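You operate a simulated robot arm through the tools that you are given. There is no shell and no other tool. Be economical: measure what you need, move in short steps, check, and stop when the job is done.

You run a simulated robot arm. Do the job below in one go: nothing can be reset, and whatever is moved stays where it is left.

Task
Raise the folding table, lay the pale sandwich on it, then step one row.
Fine: press stop before a hand goes over the belt; reset once clear; leave the others.

The check looks at the end state, three seconds after you hand in, the way a careful person would. Anything else that was tipped, shoved, dropped, spilled or broken makes it a failure.

Robot
A 6-joint arm with a two-finger parallel gripper on a trunk, on a base that drives. Base frame: it is fixed to the floor where the robot stands at the start and does not move with it; the origin is under the middle of the robot, x ahead of it, y to its left, z up. Readings come in mm, degrees, newtons and seconds.
With the tool pointing down near the work surface it reaches from about 320 to 820 mm from the robot's upright axis, wherever it stands. Its first joint turns from -166.0 to 166.0 degrees. Places, roughly: folding side table [500, 800, 700]; top of the folding side table [500, 800, 700]. Payload 3.91 kg.
Tool frame: the origin (TCP) lies between the finger pads and is the grasp point; the fingertips stand 30 mm ahead of it; z points along the fingers, y is the line along which they close. The gripper opens to 110 mm. The fingers are 20 mm wide and 10 mm thick; the gripper's body (48 by 112 mm) begins 55 mm behind the TCP.
Orientation is that of the tool frame in the base frame, as [roll, pitch, yaw] about the fixed x, y, z axes, in that order (R = Rz(yaw) Ry(pitch) Rx(roll)). With the fingers straight down and closing along the base's y, the tool's x points along the base's -x, its y along +y and its z along -z.

Tools
- The arm moves only by the tool play_rows. Its argument "rows" is a list of rows, each a list of 7 numbers: the shift along the tool's x, y, z in mm, then the turn, a rotation vector about the tool's x, y, z in degrees, then the opening in per cent of the stroke, from 0 (shut) to 100 (fully open). In form: [[x, y, z, wx, wy, wz, jaw], ...]. A call has 1 to 20 rows; each row shifts and turns the commanded pose from where the row before left it, along the tool's axes as they then stand. Each row takes 0.2 s and may step no farther than 50 mm and 8.6 degrees from the row before; otherwise, or with a gripper value out of range, the whole call is refused. Where a pose cannot be reached the arm comes as near as it can. A force on the tool above 90 N (or 10 N above the force at the start of the call, whichever is more), or a blocked arm, ends the call early, and 0.2 s more pass. The fingers move at their own pace (about 45 mm/s each) and stop on an object; they squeeze with about 30 N. The grip force told is the motor's: it shows also when the fingers shut on nothing. Time passes only in rows, and 0.2 s behind the last, so rows that do not move let the fingers close. The reply holds the time, the measured pose of the TCP, the force on the tool along the base axes, the opening and the grip force, in the units named above and with some noise, with the torque about the TCP (base axes, N m) and any sound that the robot's microphone picked up, and new pictures: "views" is both (left out), scene, wrist or none.
- Cameras (640 x 400 px; columns grow to the right, rows downward): "scene" is now at [4.4, 147.7, 1492.6]; the picture's right is [0.02, -1.00, 0.00], its down [-0.67, -0.01, -0.74] and it looks along [0.74, 0.01, -0.67] (base axes); focal length 262 px, centre (320, 200). "wrist" rides on the gripper at [77, 7, -114] in the tool frame; the picture's right is [-0.09, 1.00, 0.00], its down [-0.80, -0.07, -0.59] and it looks along [-0.59, -0.05, 0.80] (tool axes); focal length 270 px, centre (320, 200). There is no depth. A picture from a camera that has moved, and an enlarged one, comes with that camera's place and axes in the base frame and with its lens.
- lift_body(by): slides the trunk up (or, below 0, down) by that many mm; the arm and the scene camera ride with it, the base frame stays. It gives what a move gives, with no picture.
- drive_base(legs): drives the robot by 1 to 6 legs, each [ahead, turn to the left] in mm and degrees, along the robot's own axes; the way and the turn of a leg run together, so that a leg with both is an arc; at most 1500 mm and 180 degrees a leg. The arm and the cameras ride along, it lands a little off, and it stops where it bumps. It gives what a move gives, and a new picture of the scene camera.
- head_to(pan, tilt): turns the head with the scene camera to pan (to the left, within 155 degrees either way) and tilt (down, from -29 to 69), counted from straight ahead of the robot. It gives what a move gives, and a new picture of the scene camera.
- inspect(camera, box): a new picture of the part [left, top, right, bottom] of that camera's present view, enlarged. The clock stands still meanwhile.
- job_done(): hands the job in; it is judged then, once.

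Go step by step. Nothing tells you exact positions but the pictures and the camera data: compare them with the known pose of the tool, close in by small moves and look again before you grip or let go. The budget is 120 turns and 260 pictures, counting those below and the enlarged ones. Unless the task says otherwise, let go and move clear before handing in, and close with one line.

The tools are called as name(argument=value, ...) on one line, values as JSON. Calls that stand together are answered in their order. play_rows: Moves the arm, as the interface text tells. Its arguments: {"type":"object","properties":{"rows":{"type":"array"},"views":{"type":"string","enum":["both","scene","wrist","none"]}},"required":["rows"]} The other tools are called the same way: lift_body (by) slides the trunk up or down; drive_base (legs) drives the base; head_to (pan, tilt) turns the head that bears the scene camera; inspect (camera, box) takes an enlarged picture of a part of a camera's view; job_done () hands the job in.

At the start:

```text
t: 0.0
ee_pos: [402.0, 149.3, 1206.9]
tool_rot: [-180.0, 0.0, 179.4]
contact_force: [-0.7, -0.7, -0.6]
wrist_torque: [0.01, 0.0, 0.02]
opening: 109.6
grip_force: 0.0
trunk travel left (down, up): [-450.0, 160.0]
robot x, y, heading: [0.4, -5.7, 0.3]
head pan, tilt: [0.9, 42.1]
```

scene: 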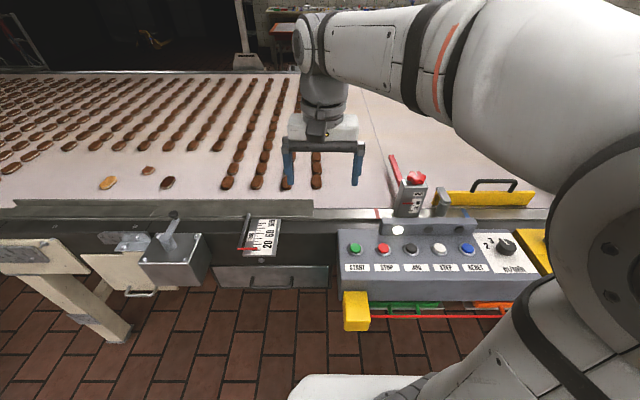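
wrist: 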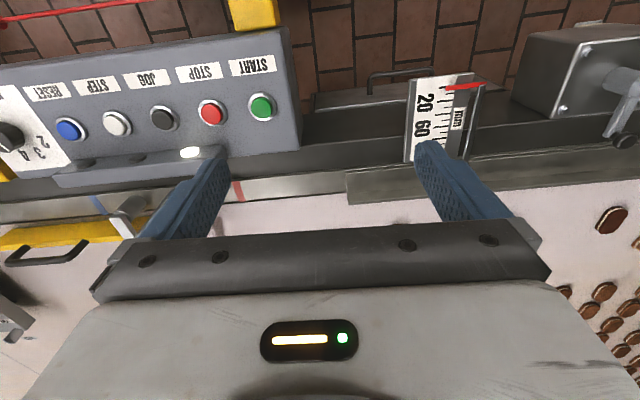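

I see a belt carrying dark sandwiches with one pale one at the left, a button panel in front of me, and a folding table at the far left. I'll look closer at each first.

inspect(camera="scene", box=[330, 150, 560, 330])

inspect(camera="scene", box=[0, 120, 330, 330])

head_to(pan=50, tilt=42)

```text
2.22 times, centred on (445, 240) of scene
camera zoom: at [4.4, 147.7, 1492.6], right [0.02, -1.0, 0.0], down [-0.67, -0.01, -0.74], along [0.74, 0.01, -0.67], focal length 582 px, centre (42, 111)
```

zoom: 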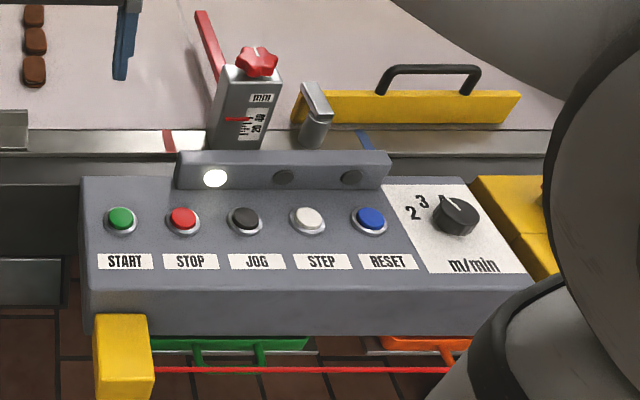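

```text
1.90 times, centred on (165, 225) of scene
camera zoom: at [4.4, 147.7, 1492.6], right [0.02, -1.0, 0.0], down [-0.67, -0.01, -0.74], along [0.74, 0.01, -0.67], focal length 499 px, centre (615, 152)
```

zoom: 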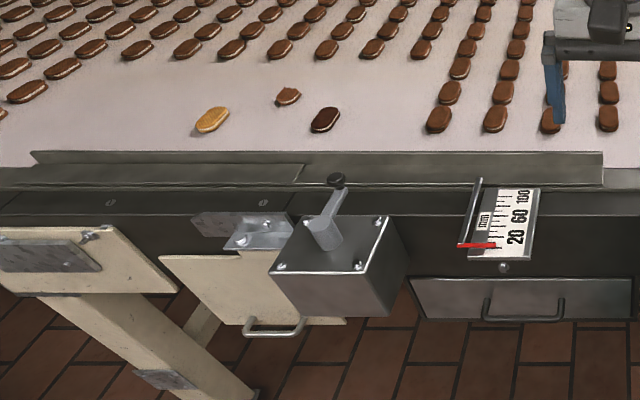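

```text
t: 1.2
ee_pos: [402.2, 148.7, 1207.0]
tool_rot: [179.9, 0.0, 179.5]
contact_force: [-0.6, 0.3, 0.4]
wrist_torque: [0.02, 0.03, -0.01]
opening: 109.9
grip_force: 0.0
trunk travel left (down, up): [-450.0, 160.0]
robot x, y, heading: [-2.6, -1.1, 0.1]
head pan, tilt: [50.0, 42.0]
camera scene: at [-25.4, 210.3, 1492.7], right [0.77, -0.64, 0.0], down [-0.43, -0.51, -0.74], along [0.48, 0.57, -0.67], focal length 262 px, centre (320, 200)
```

scene: 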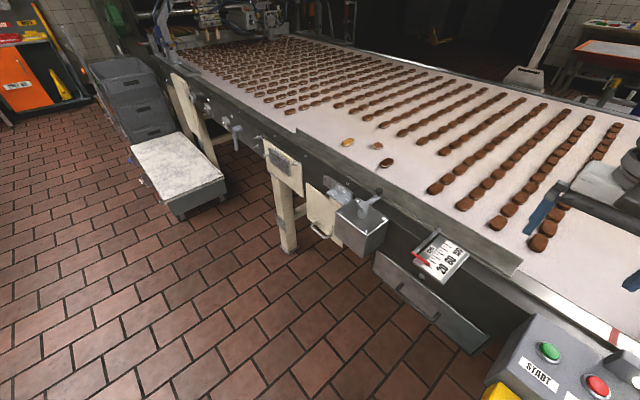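

The folding table seems to hang at the belt's front side near y=800; I need to see its hinge, handle and support.

inspect(camera="scene", box=[220, 110, 420, 270])

inspect(camera="wrist", box=[0, 20, 320, 220])

```text
2.50 times, centred on (320, 190) of scene
camera zoom: at [-25.4, 210.3, 1492.7], right [0.77, -0.64, 0.0], down [-0.43, -0.51, -0.74], along [0.48, 0.57, -0.67], focal length 655 px, centre (320, 225)
```

zoom: 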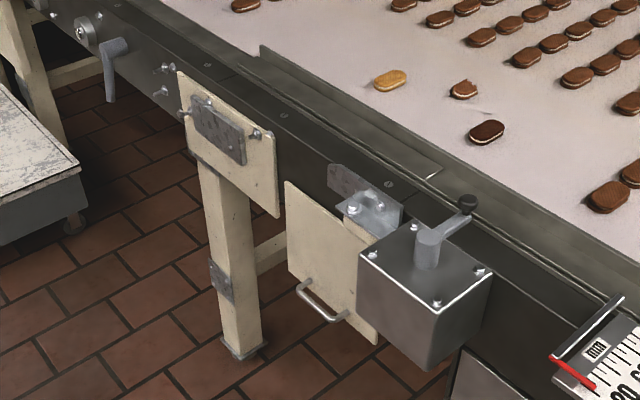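

```text
2.00 times, centred on (160, 120) of wrist
camera zoom: at [324.6, 156.7, 1322.5], right [0.1, 1.0, 0.0], down [0.8, -0.08, 0.59], along [0.59, -0.06, -0.8], focal length 541 px, centre (640, 360)
```

zoom: 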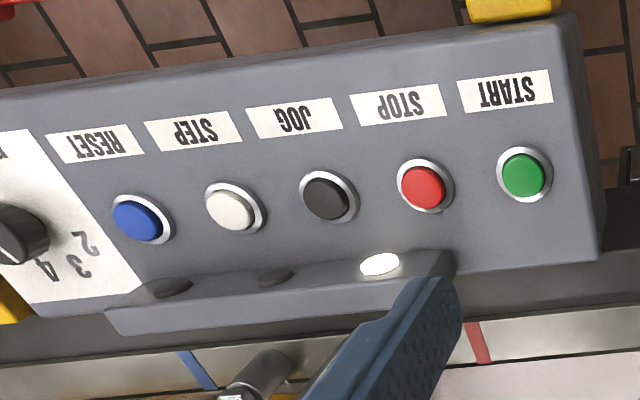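

The belt side and panel are clear: triangulating, STOP sits at about (442, -18, 926). My hand isn't over the belt yet, so I'll press STOP from here first, starting with a hover and a look.

head_to(pan=0, tilt=50)

play_rows(rows=[[-8, -33.5, 0, 0, 0, 0, 0], [-8, -33.5, 0, 0, 0, 0, 0], [-8, -33.5, 0, 0, 0, 0, 0], [-8, -33.5, 0, 0, 0, 0, 0], [-8, -33.5, 0, 0, 0, 0, 0], [0, 0, 50, 0, 0, 0, 0], [0, 0, 50, 0, 0, 0, 0], [0, 0, 50, 0, 0, 0, 0], [0, 0, 40, 0, 0, 0, 0], [0, 0, 0, 0, 0, 0, 0]])

```text
t: 2.4
ee_pos: [401.3, 149.7, 1207.2]
tool_rot: [180.0, 0.0, 179.4]
contact_force: [0.5, -0.5, 0.0]
wrist_torque: [0.03, 0.02, 0.0]
opening: 110.1
grip_force: 0.1
trunk travel left (down, up): [-450.0, 160.0]
robot x, y, heading: [-1.1, -6.7, 0.1]
head pan, tilt: [0.0, 50.0]
camera scene: at [-2.2, 146.4, 1481.5], right [0.0, -1.0, 0.0], down [-0.77, 0.0, -0.64], along [0.64, 0.0, -0.77], focal length 262 px, centre (320, 200)
```

scene: 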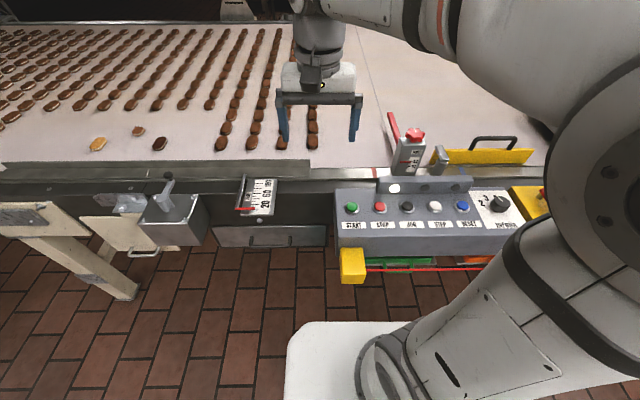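

```text
t: 4.5
ee_pos: [439.2, -16.7, 1016.7]
tool_rot: [179.9, 0.0, 179.3]
contact_force: [-0.2, 0.0, 0.7]
wrist_torque: [0.03, -0.01, 0.01]
opening: 0.1
grip_force: 29.6
trunk travel left (down, up): [-450.0, 160.0]
robot x, y, heading: [1.7, -7.3, 0.4]
head pan, tilt: [0.0, 50.0]
camera scene: at [-2.1, 146.3, 1481.5], right [0.0, -1.0, 0.0], down [-0.77, 0.0, -0.64], along [0.64, 0.0, -0.77], focal length 262 px, centre (320, 200)
camera wrist: at [363.4, -10.1, 1132.2], right [0.1, 1.0, 0.0], down [0.8, -0.08, 0.59], along [0.59, -0.06, -0.8], focal length 270 px, centre (320, 200)
```

scene: 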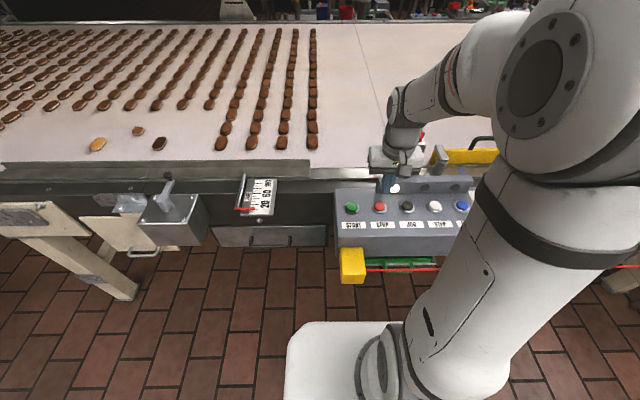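
wrist: 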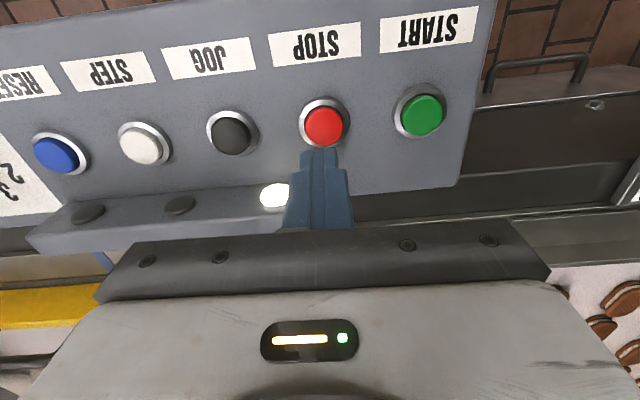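

The belt appears still, and the tip is right over STOP. I'll lower in small steps until it presses.

play_rows(rows=[[-2, 0, 25, 0, 0, 0, 0], [-2, 0, 20, 0, 0, 0, 0], [0, 0, 4, 0, 0, 0, 0], [0, 0, 4, 0, 0, 0, 0], [0, 0, 0, 0, 0, 0, 0]])

```text
t: 5.8
ee_pos: [444.8, -18.3, 963.7]
tool_rot: [179.9, 0.0, 179.3]
contact_force: [-0.4, -0.3, -0.4]
wrist_torque: [0.0, 0.03, 0.02]
opening: 0.0
grip_force: 30.0
trunk travel left (down, up): [-450.0, 160.0]
robot x, y, heading: [-1.0, -3.0, -0.3]
head pan, tilt: [0.0, 50.0]
camera scene: at [-2.0, 146.3, 1481.5], right [0.0, -1.0, 0.0], down [-0.77, 0.0, -0.64], along [0.64, 0.0, -0.77], focal length 262 px, centre (320, 200)
camera wrist: at [366.9, -11.0, 1079.1], right [0.1, 1.0, 0.0], down [0.8, -0.08, 0.59], along [0.59, -0.06, -0.8], focal length 270 px, centre (320, 200)
```

scene: 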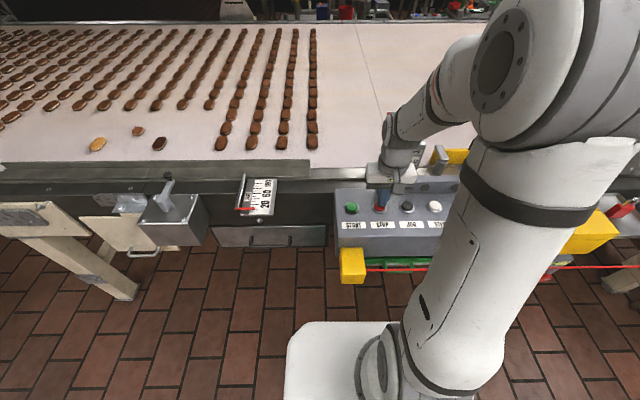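
wrist: 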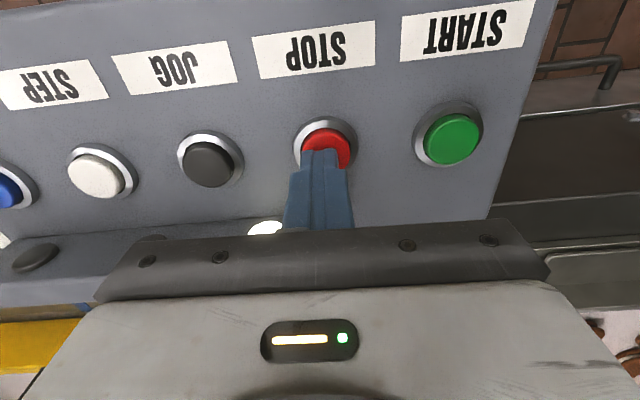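

Still just above the button with no force; continuing down in 3 mm steps.

play_rows(rows=[[0, 0, 3, 0, 0, 0, 0], [0, 0, 3, 0, 0, 0, 0], [0, 0, 3, 0, 0, 0, 0], [0, 0, 3, 0, 0, 0, 0]], views="wrist")

```text
t: 6.8
ee_pos: [444.1, -18.6, 954.2]
tool_rot: [-180.0, 0.3, 179.4]
contact_force: [-1.2, 3.3, 22.1]
wrist_torque: [0.13, 0.03, -0.01]
opening: 0.0
grip_force: 29.5
trunk travel left (down, up): [-450.0, 160.0]
robot x, y, heading: [1.8, -5.1, 0.2]
head pan, tilt: [0.0, 50.0]
heard: click
camera wrist: at [366.1, -11.0, 1069.0], right [0.1, 1.0, 0.0], down [0.8, -0.08, 0.6], along [0.6, -0.06, -0.8], focal length 270 px, centre (320, 200)
```

wrist: 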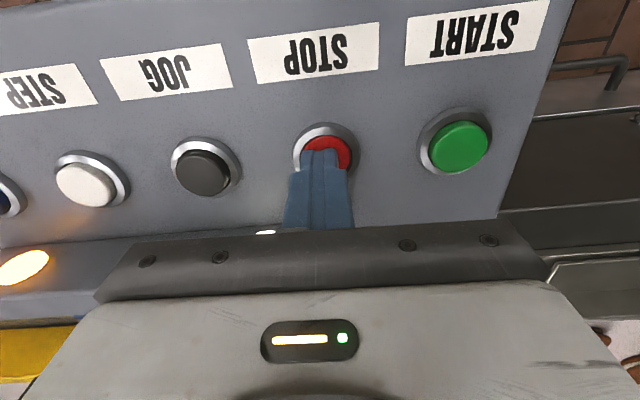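

A click and an amber lamp: STOP is in. I'll lift clear and check the lamps.

play_rows(rows=[[0, 0, -20, 0, 0, 0, 0], [0, 0, -40, 0, 0, 0, 0], [0, 0, -50, 0, 0, 0, 0], [0, 0, -50, 0, 0, 0, 0], [0, 0, -50, 0, 0, 0, 0], [0, 0, -40, 0, 0, 0, 0], [0, 0, 0, 0, 0, 0, 0]], views="wrist")

```text
t: 8.3
ee_pos: [443.9, -18.0, 1202.5]
tool_rot: [-179.9, 0.0, 179.4]
contact_force: [0.0, 0.3, 0.2]
wrist_torque: [0.0, 0.01, 0.0]
opening: 0.2
grip_force: 30.2
trunk travel left (down, up): [-450.0, 160.0]
robot x, y, heading: [-1.6, -2.8, 0.1]
head pan, tilt: [0.0, 50.0]
camera wrist: at [366.4, -10.8, 1317.9], right [0.1, 1.0, 0.0], down [0.8, -0.08, 0.59], along [0.59, -0.06, -0.8], focal length 270 px, centre (320, 200)
```

wrist: 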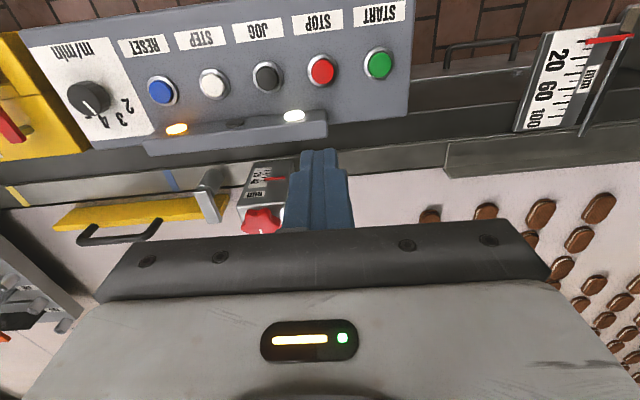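

STOP has latched (amber lamp by RESET). Now I'll drive along the belt to stand in front of the folding table at about y=750, facing the belt.

drive_base(legs=[[0, 90], [750, 0], [0, -90]])

```text
t: 20.1
ee_pos: [438.1, 728.2, 1203.2]
tool_rot: [180.0, 0.0, 178.7]
contact_force: [0.1, 0.6, -0.4]
wrist_torque: [0.01, 0.0, 0.02]
opening: 0.1
grip_force: 30.3
trunk travel left (down, up): [-450.0, 160.0]
robot x, y, heading: [-4.9, 770.9, -0.2]
head pan, tilt: [0.0, 50.0]
camera scene: at [-5.6, 920.2, 1481.5], right [0.0, -1.0, 0.0], down [-0.77, 0.0, -0.64], along [0.64, 0.0, -0.77], focal length 262 px, centre (320, 200)
```

scene: 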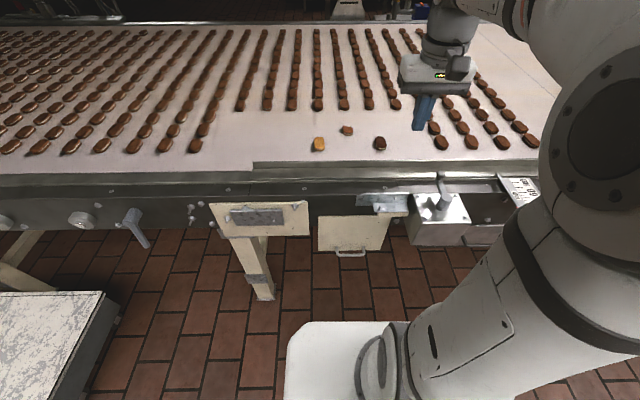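

I'm now in front of the flap; zooming in on it.

inspect(camera="scene", box=[290, 170, 490, 295])

inspect(camera="wrist", box=[0, 0, 640, 400])

```text
3.20 times, centred on (390, 232) of scene
camera zoom: at [-5.6, 920.2, 1481.5], right [0.0, -1.0, 0.0], down [-0.77, 0.0, -0.64], along [0.64, 0.0, -0.77], focal length 838 px, centre (96, 96)
```

zoom: 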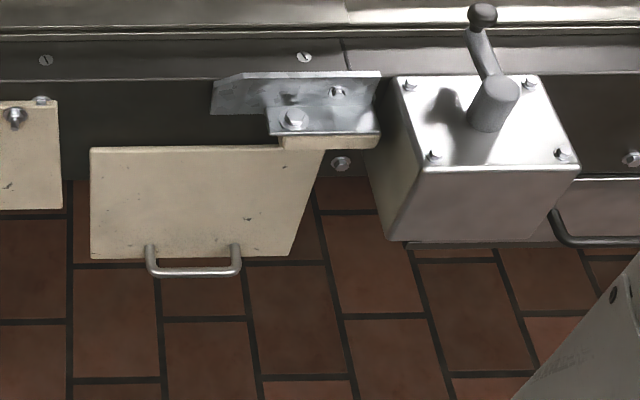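

```text
1.00 times, centred on (320, 200) of wrist (not enlarged: the box is as wide or as high as the picture)
camera zoom: at [362.2, 736.2, 1317.7], right [0.11, 0.99, 0.0], down [0.8, -0.09, 0.59], along [0.59, -0.07, -0.8], focal length 270 px, centre (320, 200)
```

zoom: 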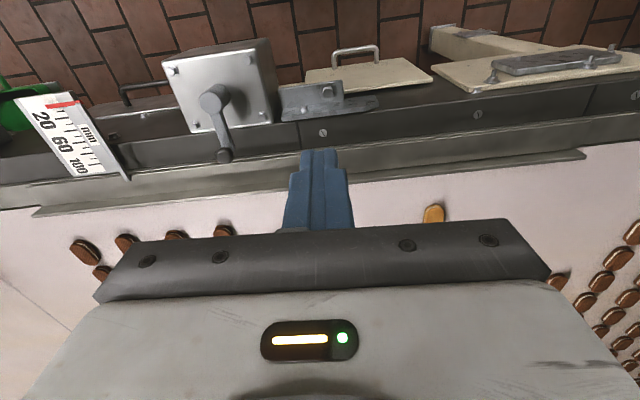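

I'll zoom the wrist view onto the flap for triangulating it.

inspect(camera="wrist", box=[150, 20, 470, 180])

```text
2.00 times, centred on (310, 100) of wrist
camera zoom: at [362.2, 736.2, 1317.7], right [0.11, 0.99, 0.0], down [0.8, -0.09, 0.59], along [0.59, -0.07, -0.8], focal length 541 px, centre (340, 400)
```

zoom: 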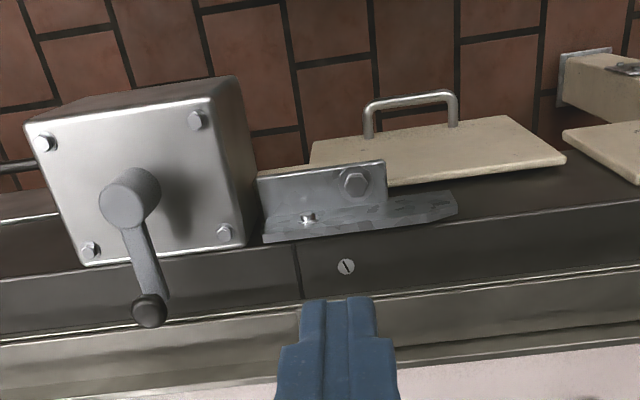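

The flap hangs vertically at x≈500 (y 682–926, z 563–789) with a handle bar near its bottom at about (471, 806, 583). To grip the handle from the front I need to back off about 280 mm; checking behind first.

head_to(pan=150, tilt=40)

```text
t: 22.5
ee_pos: [440.2, 729.1, 1202.5]
tool_rot: [-180.0, 0.0, 178.6]
contact_force: [0.3, 0.1, 0.8]
wrist_torque: [0.0, 0.02, -0.02]
opening: 0.2
grip_force: 29.8
trunk travel left (down, up): [-450.0, 160.0]
robot x, y, heading: [-3.5, 770.2, -0.2]
head pan, tilt: [150.0, 40.0]
camera scene: at [-155.5, 963.3, 1495.6], right [0.5, 0.86, 0.0], down [0.56, -0.32, -0.77], along [-0.66, 0.38, -0.64], focal length 262 px, centre (320, 200)
```

scene: 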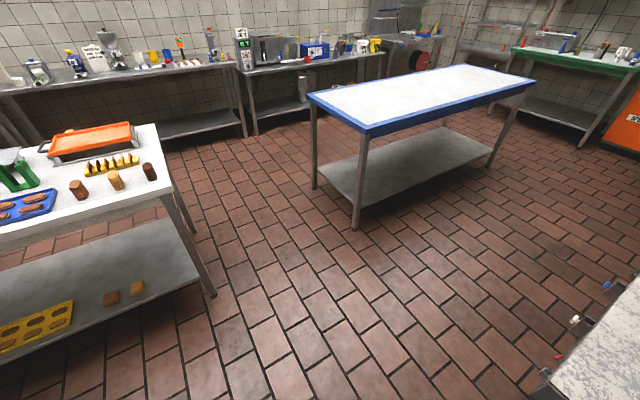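

Behind is free for over a metre. Backing 280 mm, lowering the trunk, and looking at the flap from lower.

drive_base(legs=[[-280, 0]])

lift_body(by=-350)

head_to(pan=-10, tilt=30)

inspect(camera="scene", box=[180, 100, 400, 240])

```text
t: 24.4
ee_pos: [156.8, 728.8, 1203.3]
tool_rot: [180.0, 0.1, 178.7]
contact_force: [-0.1, 0.4, 1.1]
wrist_torque: [0.01, -0.02, 0.02]
opening: 0.0
grip_force: 30.3
trunk travel left (down, up): [-450.0, 160.0]
robot x, y, heading: [-285.9, 770.0, -0.1]
head pan, tilt: [150.0, 40.0]
camera scene: at [-437.7, 963.5, 1495.6], right [0.5, 0.87, 0.0], down [0.56, -0.32, -0.77], along [-0.66, 0.38, -0.64], focal length 262 px, centre (320, 200)
```

scene: 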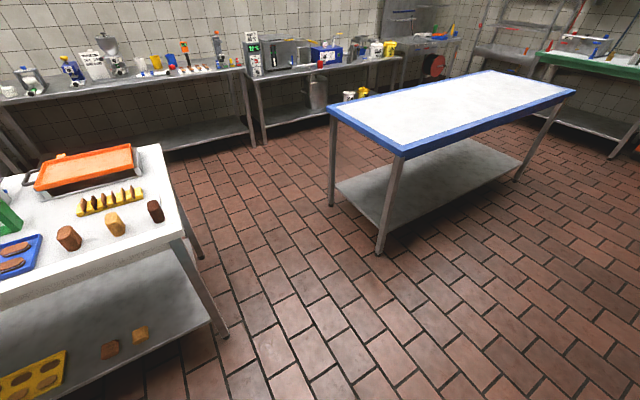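

```text
t: 27.8
ee_pos: [158.0, 728.9, 853.6]
tool_rot: [180.0, 0.1, 178.6]
contact_force: [-0.8, -0.4, -0.4]
wrist_torque: [-0.01, 0.02, 0.01]
opening: 0.0
grip_force: 30.1
trunk travel left (down, up): [-100.0, 510.0]
robot x, y, heading: [-285.2, 770.7, -0.3]
head pan, tilt: [150.0, 40.0]
```

```text
t: 30.3
ee_pos: [158.3, 729.4, 852.4]
tool_rot: [180.0, 0.0, 178.7]
contact_force: [-0.3, 0.3, -1.1]
wrist_torque: [0.03, 0.03, 0.0]
opening: 0.1
grip_force: 30.0
trunk travel left (down, up): [-100.0, 510.0]
robot x, y, heading: [-285.6, 770.5, 0.1]
head pan, tilt: [-10.0, 30.0]
camera scene: at [-274.4, 905.3, 1161.0], right [-0.17, -0.98, 0.0], down [-0.49, 0.09, -0.87], along [0.85, -0.15, -0.5], focal length 262 px, centre (320, 200)
```

scene: 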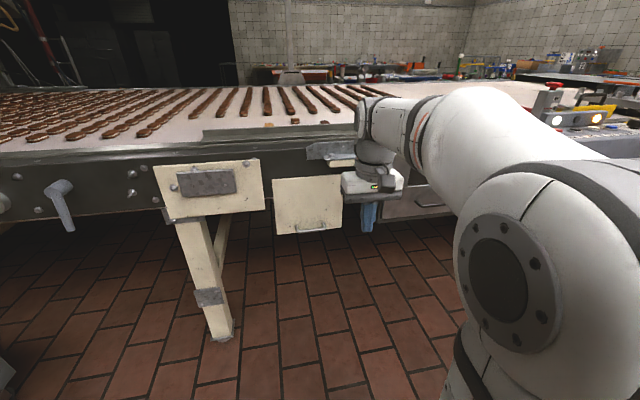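

```text
2.86 times, centred on (290, 170) of scene
camera zoom: at [-274.4, 905.3, 1161.0], right [-0.17, -0.98, 0.0], down [-0.49, 0.09, -0.87], along [0.85, -0.15, -0.5], focal length 748 px, centre (406, 286)
```

zoom: 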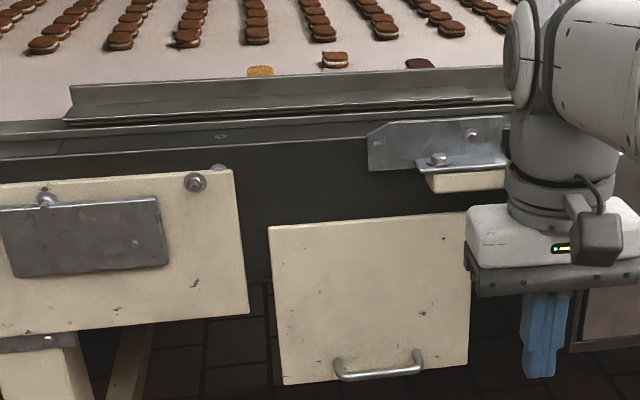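

The flap's clear view confirms the handle at about (471, 808, 590). I'll move the hand in front of it and turn the tool to point horizontally at the board, fingers closing vertically.

play_rows(rows=[[-35, 26, 40, 0, 0, 0, 0], [-35, 26, 40, 0, 0, 0, 0], [-35, 26, 40, 0, 0, 0, 0], [0, 0, 0, -4.62, -4.62, 4.62, 0], [0, 0, 0, -4.62, -4.62, 4.62, 0], [0, 0, 0, -4.62, -4.62, 4.62, 0], [0, 0, 0, -4.62, -4.62, 4.62, 0], [0, 0, 0, -4.62, -4.62, 4.62, 0], [0, 0, 0, -4.62, -4.62, 4.62, 0], [0, 0, 0, -4.62, -4.62, 4.62, 0], [0, 0, 0, 0, 0, 0, 0]])

```text
refused: row 1 steps farther than a row can; nothing moved
```

play_rows(rows=[[-26, 19, 30, 0, 0, 0, 0], [-26, 19, 30, 0, 0, 0, 0], [-26, 19, 30, 0, 0, 0, 0], [-26, 19, 30, 0, 0, 0, 0], [0, 0, 0, -4.62, -4.62, 4.62, 0], [0, 0, 0, -4.62, -4.62, 4.62, 0], [0, 0, 0, -4.62, -4.62, 4.62, 0], [0, 0, 0, -4.62, -4.62, 4.62, 0], [0, 0, 0, -4.62, -4.62, 4.62, 0], [0, 0, 0, -4.62, -4.62, 4.62, 0], [0, 0, 0, -4.62, -4.62, 4.62, 0], [0, 0, 0, 0, 0, 0, 0]])

```text
t: 32.9
ee_pos: [263.6, 801.5, 733.9]
tool_rot: [138.4, 19.4, 137.1]
contact_force: [-0.4, 0.1, 0.3]
wrist_torque: [0.01, 0.0, 0.0]
opening: 0.2
grip_force: 29.5
trunk travel left (down, up): [-100.0, 510.0]
robot x, y, heading: [-282.1, 770.4, -0.0]
head pan, tilt: [-10.0, 30.0]
camera scene: at [-274.5, 905.2, 1161.0], right [-0.17, -0.98, 0.0], down [-0.49, 0.09, -0.87], along [0.85, -0.15, -0.5], focal length 262 px, centre (320, 200)
camera wrist: at [140.4, 819.8, 792.5], right [0.41, 0.64, 0.65], down [0.15, -0.75, 0.64], along [0.9, -0.16, -0.4], focal length 270 px, centre (320, 200)
```

scene: 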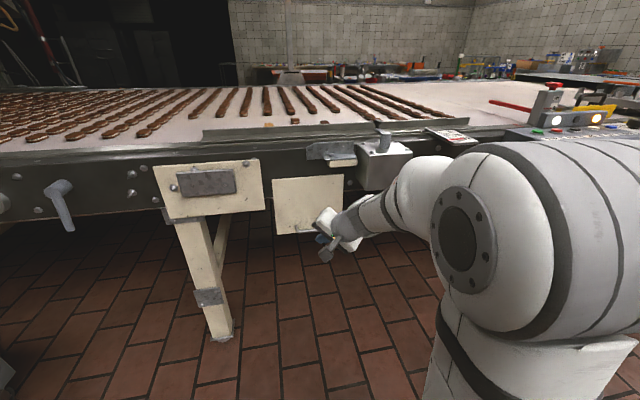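
wrist: 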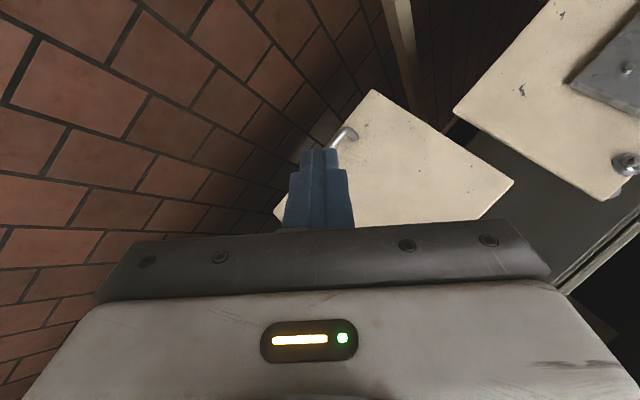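

The reorientation works well; finishing it.

play_rows(rows=[[0, 0, 0, -4.62, -4.62, 4.62, 0], [0, 0, 0, -4.62, -4.62, 4.62, 0], [0, 0, 0, -4.62, -4.62, 4.62, 0], [0, 0, 0, -4.62, -4.62, 4.62, 0], [0, 0, 0, -4.62, -4.62, 4.62, 0], [0, 0, 0, -4.62, -4.62, 4.62, 0], [0, 0, 0, -4.62, -4.62, 4.62, 0], [0, 0, 0, -4.62, -4.62, 4.62, 0], [0, -50, 0, 0, 0, 0, 100], [0, -50, 0, 0, 0, 0, 100], [0, -40, 0, 0, 0, 0, 100], [0, 0, 0, 0, 0, 0, 100]])

```text
t: 35.5
ee_pos: [261.5, 682.3, 610.2]
tool_rot: [89.9, 0.0, 89.1]
contact_force: [0.2, -0.7, -0.5]
wrist_torque: [0.0, -0.05, 0.0]
opening: 86.5
grip_force: 0.1
out of reach, approached as far as the arm can: row 6, 7, 8, 9, 11
trunk travel left (down, up): [-100.0, 510.0]
robot x, y, heading: [-285.8, 770.5, -0.2]
head pan, tilt: [-10.0, 30.0]
camera scene: at [-274.4, 905.2, 1161.0], right [-0.17, -0.98, 0.0], down [-0.49, 0.09, -0.87], along [0.85, -0.15, -0.5], focal length 262 px, centre (320, 200)
camera wrist: at [148.0, 760.4, 618.6], right [0.0, -0.09, 1.0], down [-0.61, -0.79, -0.07], along [0.79, -0.6, -0.05], focal length 270 px, centre (320, 200)
```

scene: 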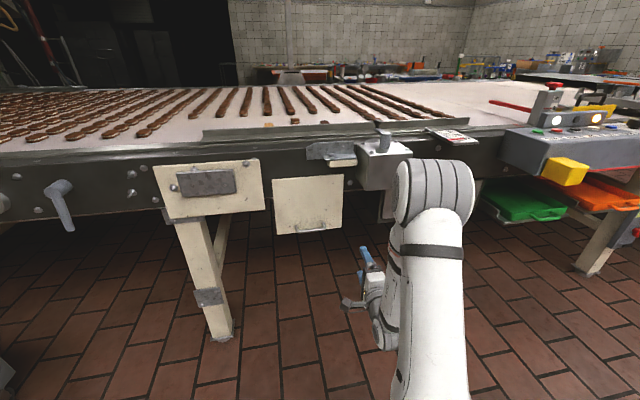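
wrist: 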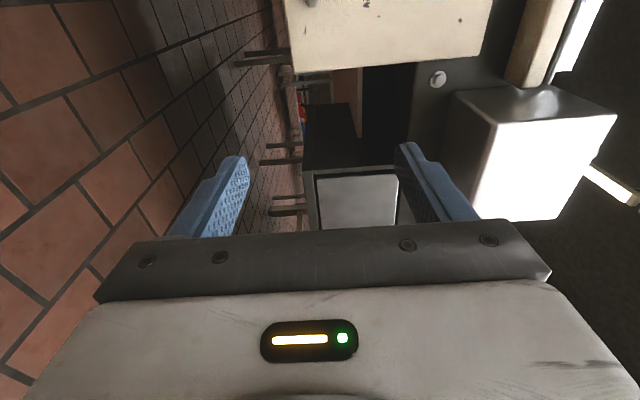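

The orientation is right but the arm drifted to y=682 at the reach limit. Shifting it back left to y≈806 and a bit forward.

play_rows(rows=[[25, 0, 15, 0, 0, 0, 100], [25, 0, 15, 0, 0, 0, 100], [25, 0, 15, 0, 0, 0, 100], [25, 0, 15, 0, 0, 0, 100], [25, 0, 15, 0, 0, 0, 100], [0, 0, 0, 0, 0, 0, 100]])

```text
t: 36.9
ee_pos: [305.0, 676.1, 613.6]
tool_rot: [90.0, -0.1, 89.7]
contact_force: [0.3, -0.6, 0.7]
wrist_torque: [-0.01, 0.02, 0.0]
opening: 109.8
grip_force: 0.0
out of reach, approached as far as the arm can: row 1, 2, 3, 4, 5
trunk travel left (down, up): [-100.0, 510.0]
robot x, y, heading: [-282.9, 769.2, 0.1]
head pan, tilt: [-10.0, 30.0]
camera scene: at [-274.4, 905.2, 1161.0], right [-0.17, -0.98, 0.0], down [-0.49, 0.09, -0.87], along [0.85, -0.15, -0.5], focal length 262 px, centre (320, 200)
camera wrist: at [190.9, 752.2, 620.4], right [0.0, -0.09, 1.0], down [-0.6, -0.8, -0.07], along [0.8, -0.6, -0.05], focal length 270 px, centre (320, 200)
```

scene: 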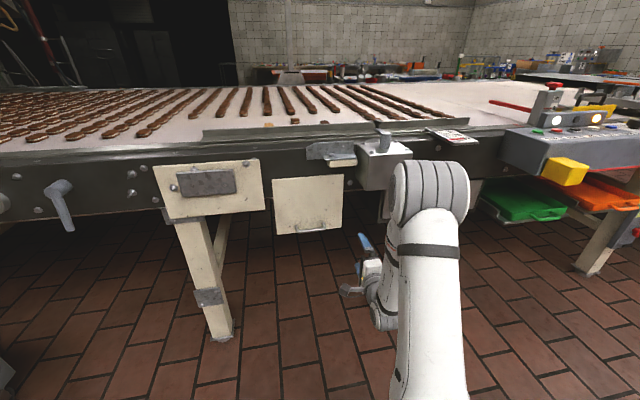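
wrist: 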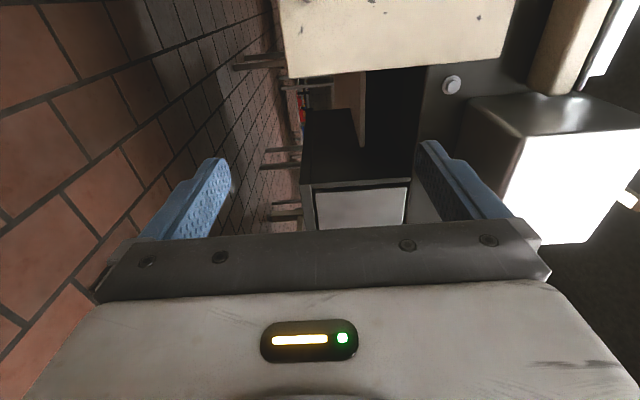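

Pure horizontal pointing is at a limit on this side. Tilting the tool 35° down should free it; then moving left again.

play_rows(rows=[[0, 0, 0, 7, 0, 0, 100], [0, 0, 0, 7, 0, 0, 100], [0, 0, 0, 7, 0, 0, 100], [0, 0, 0, 7, 0, 0, 100], [0, 0, 0, 7, 0, 0, 100], [25, 0, 0, 0, 0, 0, 100], [25, 0, 0, 0, 0, 0, 100], [25, 0, 0, 0, 0, 0, 100], [25, 0, 0, 0, 0, 0, 100], [25, 0, 0, 0, 0, 0, 100], [0, 0, 0, 0, 0, 0, 100]])

```text
t: 39.3
ee_pos: [308.6, 721.8, 639.6]
tool_rot: [125.3, -0.8, 89.5]
contact_force: [0.1, -0.1, -0.3]
wrist_torque: [0.02, -0.02, 0.01]
opening: 110.0
grip_force: 0.1
out of reach, approached as far as the arm can: row 7, 8, 9, 10
trunk travel left (down, up): [-100.0, 510.0]
robot x, y, heading: [-285.1, 774.5, 0.1]
head pan, tilt: [-10.0, 30.0]
camera scene: at [-274.4, 905.2, 1161.0], right [-0.17, -0.98, 0.0], down [-0.49, 0.09, -0.87], along [0.85, -0.15, -0.5], focal length 262 px, centre (320, 200)
camera wrist: at [219.1, 799.1, 712.5], right [0.57, -0.1, 0.81], down [-0.53, -0.8, 0.28], along [0.62, -0.59, -0.51], focal length 270 px, centre (320, 200)
```

scene: 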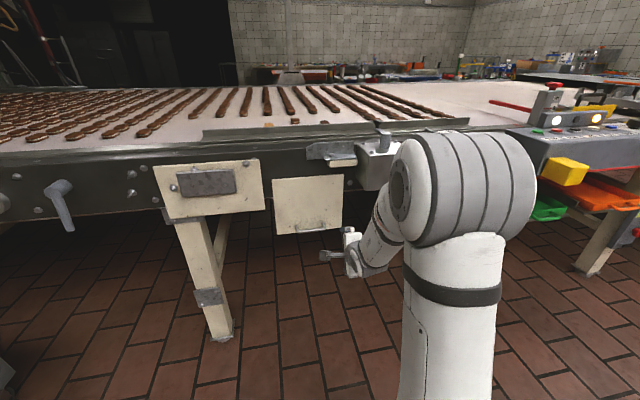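
wrist: 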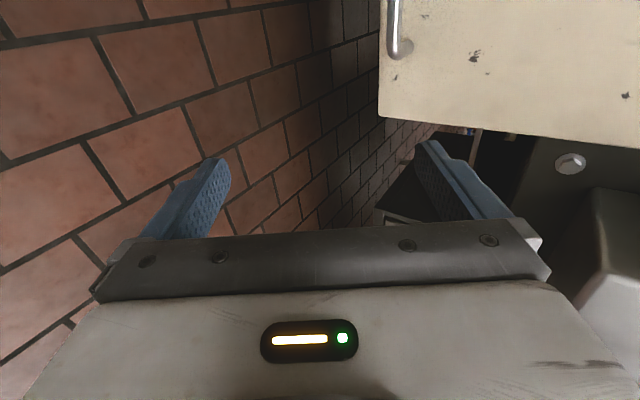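

Probably the inner folding limit; moving forward 80 mm before going left.

play_rows(rows=[[0, 12, 17, 0, 0, 0, 100], [0, 12, 17, 0, 0, 0, 100], [0, 12, 17, 0, 0, 0, 100], [0, 12, 17, 0, 0, 0, 100], [20, 0, 0, 0, 0, 0, 100], [20, 0, 0, 0, 0, 0, 100], [20, 0, 0, 0, 0, 0, 100], [20, 0, 0, 0, 0, 0, 100], [0, 0, 0, 0, 0, 0, 100]])

```text
t: 41.3
ee_pos: [399.8, 735.5, 664.5]
tool_rot: [125.2, -0.7, 89.5]
contact_force: [0.0, 0.1, 0.1]
wrist_torque: [0.05, -0.04, 0.04]
opening: 110.1
grip_force: 0.0
out of reach, approached as far as the arm can: row 1, 5, 6, 7, 8
trunk travel left (down, up): [-100.0, 510.0]
robot x, y, heading: [-287.2, 772.6, -0.1]
head pan, tilt: [-10.0, 30.0]
camera scene: at [-274.4, 905.2, 1161.0], right [-0.17, -0.98, 0.0], down [-0.49, 0.09, -0.87], along [0.85, -0.15, -0.5], focal length 262 px, centre (320, 200)
camera wrist: at [311.0, 813.1, 737.4], right [0.58, -0.1, 0.81], down [-0.53, -0.8, 0.28], along [0.62, -0.59, -0.51], focal length 270 px, centre (320, 200)
```

scene: 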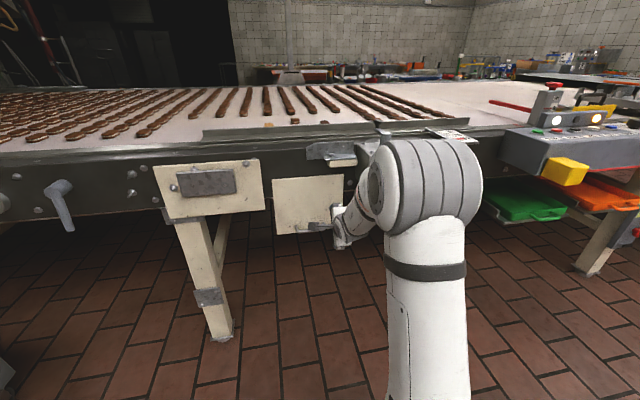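
wrist: 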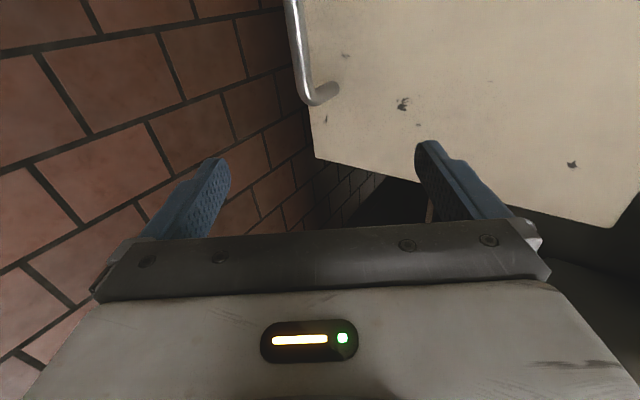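

Leftward motion is joint-limited; standing about 100 mm further left fixes it (the hand is fine at 40–90 mm right of the robot's centre). Retracting, then shifting the base.

play_rows(rows=[[0, -12, -17, 0, 0, 0, 100], [0, -12, -17, 0, 0, 0, 100], [0, -12, -17, 0, 0, 0, 100], [0, -12, -17, 0, 0, 0, 100], [0, -12, -17, 0, 0, 0, 100], [0, 0, 0, 0, 0, 0, 100]], views="none")

drive_base(legs=[[0, 90], [110, 0], [0, -90]])

```text
t: 42.7
ee_pos: [296.0, 726.5, 670.0]
tool_rot: [125.1, -0.3, 89.2]
contact_force: [0.7, 0.5, 0.5]
wrist_torque: [0.0, -0.02, -0.01]
opening: 109.9
grip_force: 0.1
out of reach, approached as far as the arm can: row 1, 3
trunk travel left (down, up): [-100.0, 510.0]
robot x, y, heading: [-283.4, 770.2, 0.1]
head pan, tilt: [-10.0, 30.0]
```

```text
t: 51.6
ee_pos: [296.7, 837.4, 669.8]
tool_rot: [125.1, -0.3, 89.3]
contact_force: [-0.1, 0.0, -0.5]
wrist_torque: [0.04, -0.01, -0.02]
opening: 110.2
grip_force: 0.2
trunk travel left (down, up): [-100.0, 510.0]
robot x, y, heading: [-285.9, 892.0, 0.6]
head pan, tilt: [-10.0, 30.0]
camera scene: at [-276.3, 1025.0, 1161.0], right [-0.16, -0.99, 0.0], down [-0.49, 0.08, -0.87], along [0.85, -0.14, -0.5], focal length 262 px, centre (320, 200)
```

scene: 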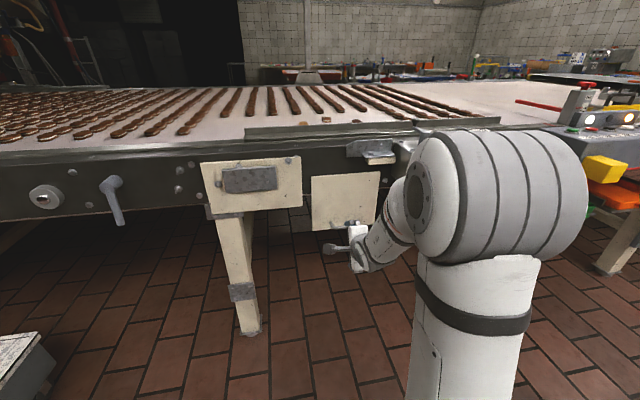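

Now the hand is near the handle's y. Centring on y≈806, dropping to z≈597 and approaching to about 70 mm short, with jaws partly open.

play_rows(rows=[[-15, 0, 0, -7, 0, 0, 45], [-15, 0, 0, -7, 0, 0, 45], [0, -33, 12.5, 0, 0, 0, 45], [0, -33, 12.5, 0, 0, 0, 45], [0, 12, 31, 0, 0, 0, 45], [0, 12, 31, 0, 0, 0, 45], [0, 12, 31, 0, 0, 0, 45], [0, 0, 0, 0, 0, 0, 45]])

```text
t: 53.4
ee_pos: [394.2, 799.6, 597.9]
tool_rot: [111.2, -0.5, 89.8]
contact_force: [0.5, 0.4, -0.5]
wrist_torque: [0.0, 0.0, -0.01]
opening: 49.8
grip_force: 0.0
out of reach, approached as far as the arm can: row 5, 7
trunk travel left (down, up): [-100.0, 510.0]
robot x, y, heading: [-288.5, 892.2, 0.4]
head pan, tilt: [-10.0, 30.0]
camera scene: at [-276.1, 1025.0, 1161.0], right [-0.16, -0.99, 0.0], down [-0.49, 0.08, -0.87], along [0.85, -0.14, -0.5], focal length 262 px, centre (320, 200)
camera wrist: at [290.1, 876.7, 647.1], right [0.36, -0.1, 0.93], down [-0.58, -0.8, 0.14], along [0.73, -0.59, -0.35], focal length 270 px, centre (320, 200)
```

scene: 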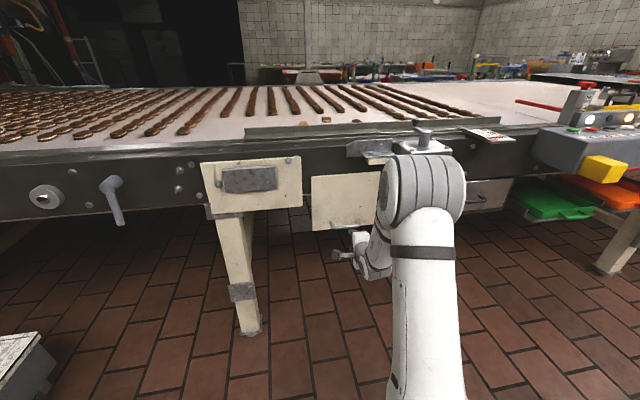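
wrist: 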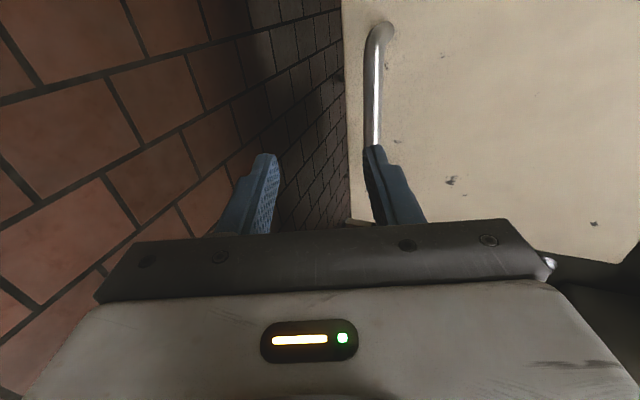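

From this view the bar is at about (467, 800, 607). Aligning height and moving half the remaining way, then looking.

play_rows(rows=[[0, 17, 6, 0, 0, 0, 45], [0, 17.5, 6, 0, 0, 0, 45], [0, 0, 18, 0, 0, 0, 45], [0, 0, 0, 0, 0, 0, 45]])

```text
t: 54.4
ee_pos: [434.9, 799.1, 621.4]
tool_rot: [111.1, -0.4, 89.4]
contact_force: [-0.1, -0.1, 0.5]
wrist_torque: [0.01, 0.02, -0.04]
opening: 49.5
grip_force: 0.0
trunk travel left (down, up): [-100.0, 510.0]
robot x, y, heading: [-283.9, 893.0, 0.5]
head pan, tilt: [-10.0, 30.0]
camera scene: at [-276.1, 1025.0, 1161.0], right [-0.16, -0.99, 0.0], down [-0.49, 0.08, -0.87], along [0.85, -0.14, -0.5], focal length 262 px, centre (320, 200)
camera wrist: at [330.6, 876.6, 669.5], right [0.36, -0.1, 0.93], down [-0.59, -0.8, 0.14], along [0.73, -0.6, -0.34], focal length 270 px, centre (320, 200)
```

scene: 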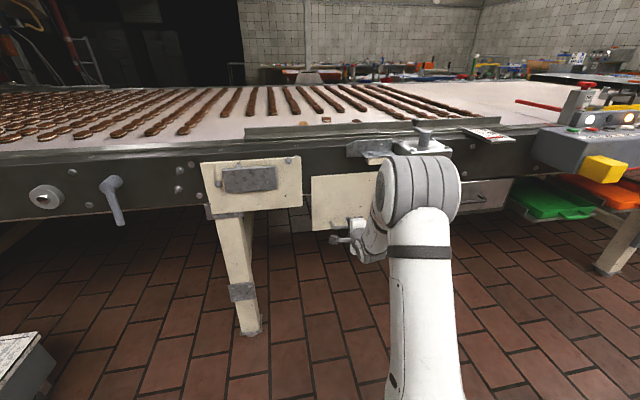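
wrist: 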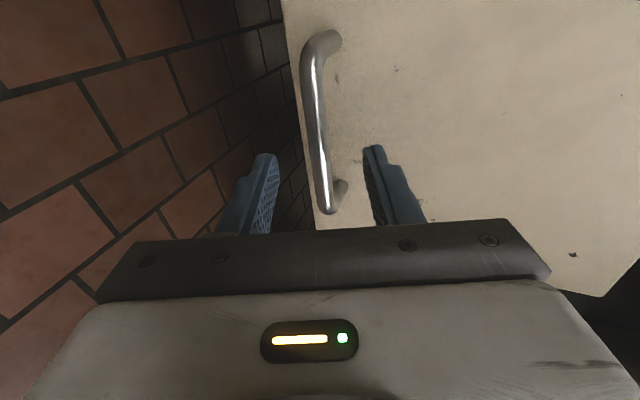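

The bar is centred between the fingers. Advancing 24 mm (tips just past the bar, short of the board) and closing.

play_rows(rows=[[0, 0, 12, 0, 0, 0, 45], [0, 0, 12, 0, 0, 0, 45], [0, 0, 0, 0, 0, 0, 0], [0, 0, 0, 0, 0, 0, 0], [0, 0, 0, 0, 0, 0, 0], [0, 0, 0, 0, 0, 0, 0]])

```text
t: 55.8
ee_pos: [456.4, 797.6, 613.0]
tool_rot: [111.2, -0.4, 89.5]
contact_force: [1.2, -0.7, 1.4]
wrist_torque: [-0.44, 0.02, 0.26]
opening: 12.0
grip_force: 45.1
trunk travel left (down, up): [-100.0, 510.0]
robot x, y, heading: [-288.3, 890.8, 0.9]
head pan, tilt: [-10.0, 30.0]
camera scene: at [-276.1, 1025.0, 1161.0], right [-0.16, -0.99, 0.0], down [-0.49, 0.08, -0.87], along [0.85, -0.14, -0.5], focal length 262 px, centre (320, 200)
camera wrist: at [353.6, 875.7, 661.0], right [0.36, -0.1, 0.93], down [-0.59, -0.8, 0.14], along [0.73, -0.6, -0.34], focal length 270 px, centre (320, 200)
```

scene: 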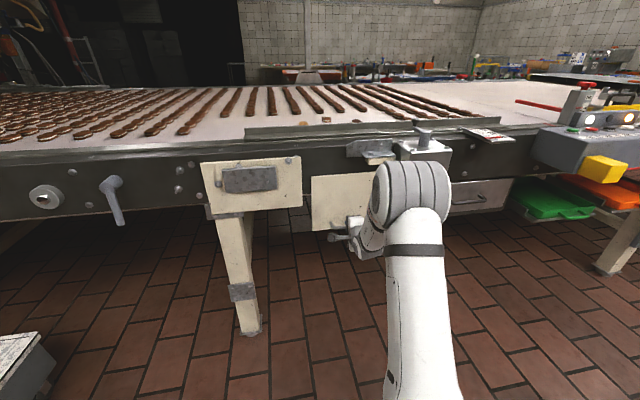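
wrist: 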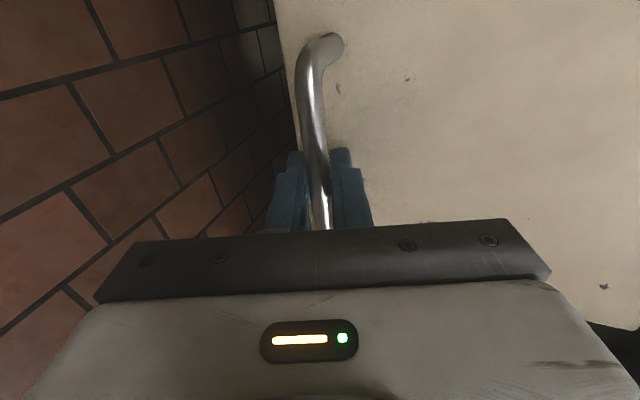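

The handle is gripped (12 mm bar). Assuming a hinge along the top edge near (503, 795), I'll swing the first 15° and read the forces.

play_rows(rows=[[0, -1.5, -16.4, 3.9, 0, 0, 0], [0, -1, -16.4, 3.9, 0, 0, 0], [0, -1, -16.5, 3.9, 0, 0, 0], [0, 0, 0, 0, 0, 0, 0]])

```text
t: 56.8
ee_pos: [409.5, 798.0, 631.5]
tool_rot: [122.8, -0.3, 89.2]
contact_force: [4.5, -16.7, 5.2]
wrist_torque: [-1.08, -0.01, -0.12]
opening: 11.7
grip_force: 44.7
trunk travel left (down, up): [-100.0, 510.0]
robot x, y, heading: [-284.7, 887.4, 0.5]
head pan, tilt: [-10.0, 30.0]
camera scene: at [-276.3, 1024.2, 1161.2], right [-0.16, -0.99, 0.0], down [-0.49, 0.08, -0.87], along [0.85, -0.14, -0.5], focal length 262 px, centre (320, 200)
camera wrist: at [319.0, 875.3, 699.7], right [0.54, -0.1, 0.84], down [-0.55, -0.79, 0.26], along [0.64, -0.6, -0.48], focal length 270 px, centre (320, 200)
```

scene: 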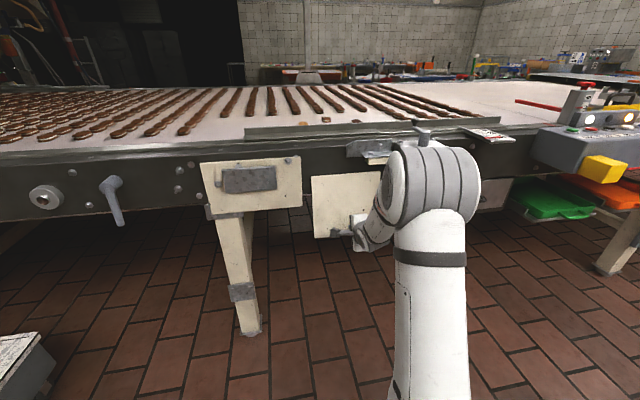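
wrist: 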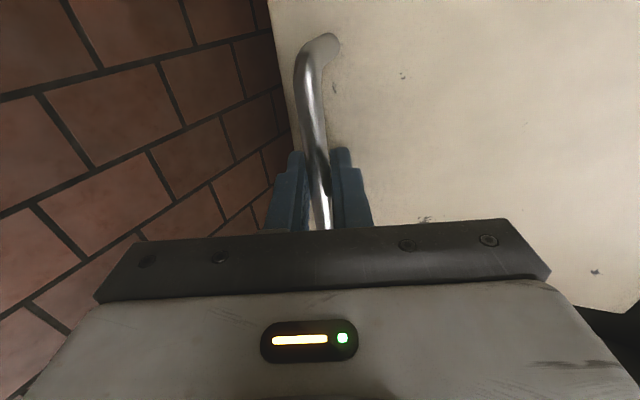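

The swing follows the hinge model with low forces. Continuing to 45°.

play_rows(rows=[[0, -0.3, -16.3, 3.9, 0, 0, 0], [0, -0.3, -16.6, 3.9, 0, 0, 0], [0, 0.2, -16.4, 3.9, 0, 0, 0], [0, 0.4, -16.5, 3.9, 0, 0, 0], [0, 0.9, -16.5, 3.9, 0, 0, 0], [0, 1.1, -16.4, 3.9, 0, 0, 0], [0, 0, 0, 0, 0, 0, 0]])

```text
t: 58.4
ee_pos: [342.7, 803.5, 692.5]
tool_rot: [146.6, -0.4, 89.4]
contact_force: [-14.9, 14.5, -13.1]
wrist_torque: [0.62, 0.2, 1.53]
opening: 11.5
grip_force: 45.4
out of reach, approached as far as the arm can: row 4
trunk travel left (down, up): [-100.0, 510.0]
robot x, y, heading: [-284.8, 891.7, 0.3]
head pan, tilt: [-10.0, 30.0]
camera scene: at [-276.2, 1025.7, 1160.8], right [-0.16, -0.99, 0.0], down [-0.49, 0.08, -0.87], along [0.85, -0.14, -0.5], focal length 262 px, centre (320, 200)
camera wrist: at [287.2, 880.8, 792.9], right [0.83, -0.1, 0.55], down [-0.39, -0.8, 0.45], along [0.39, -0.59, -0.7], focal length 270 px, centre (320, 200)
```

scene: 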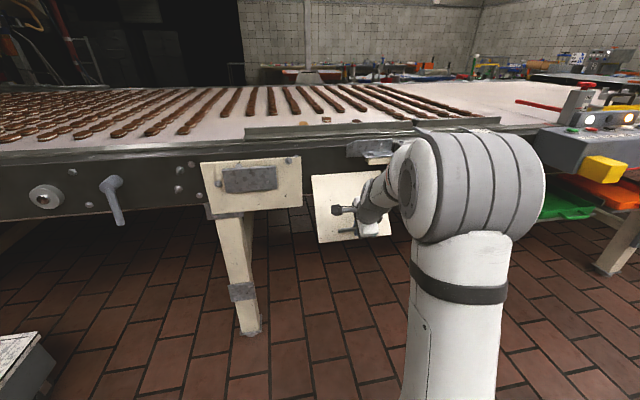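
wrist: 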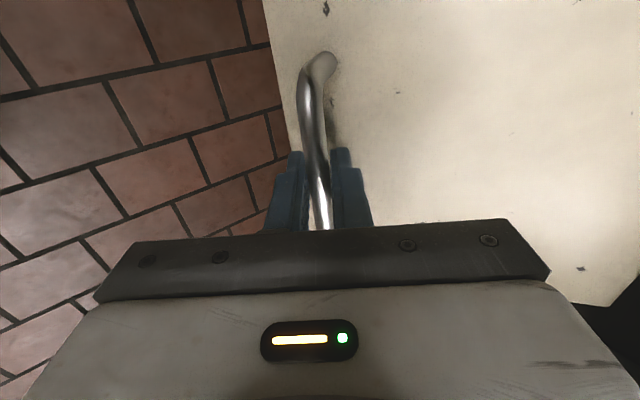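

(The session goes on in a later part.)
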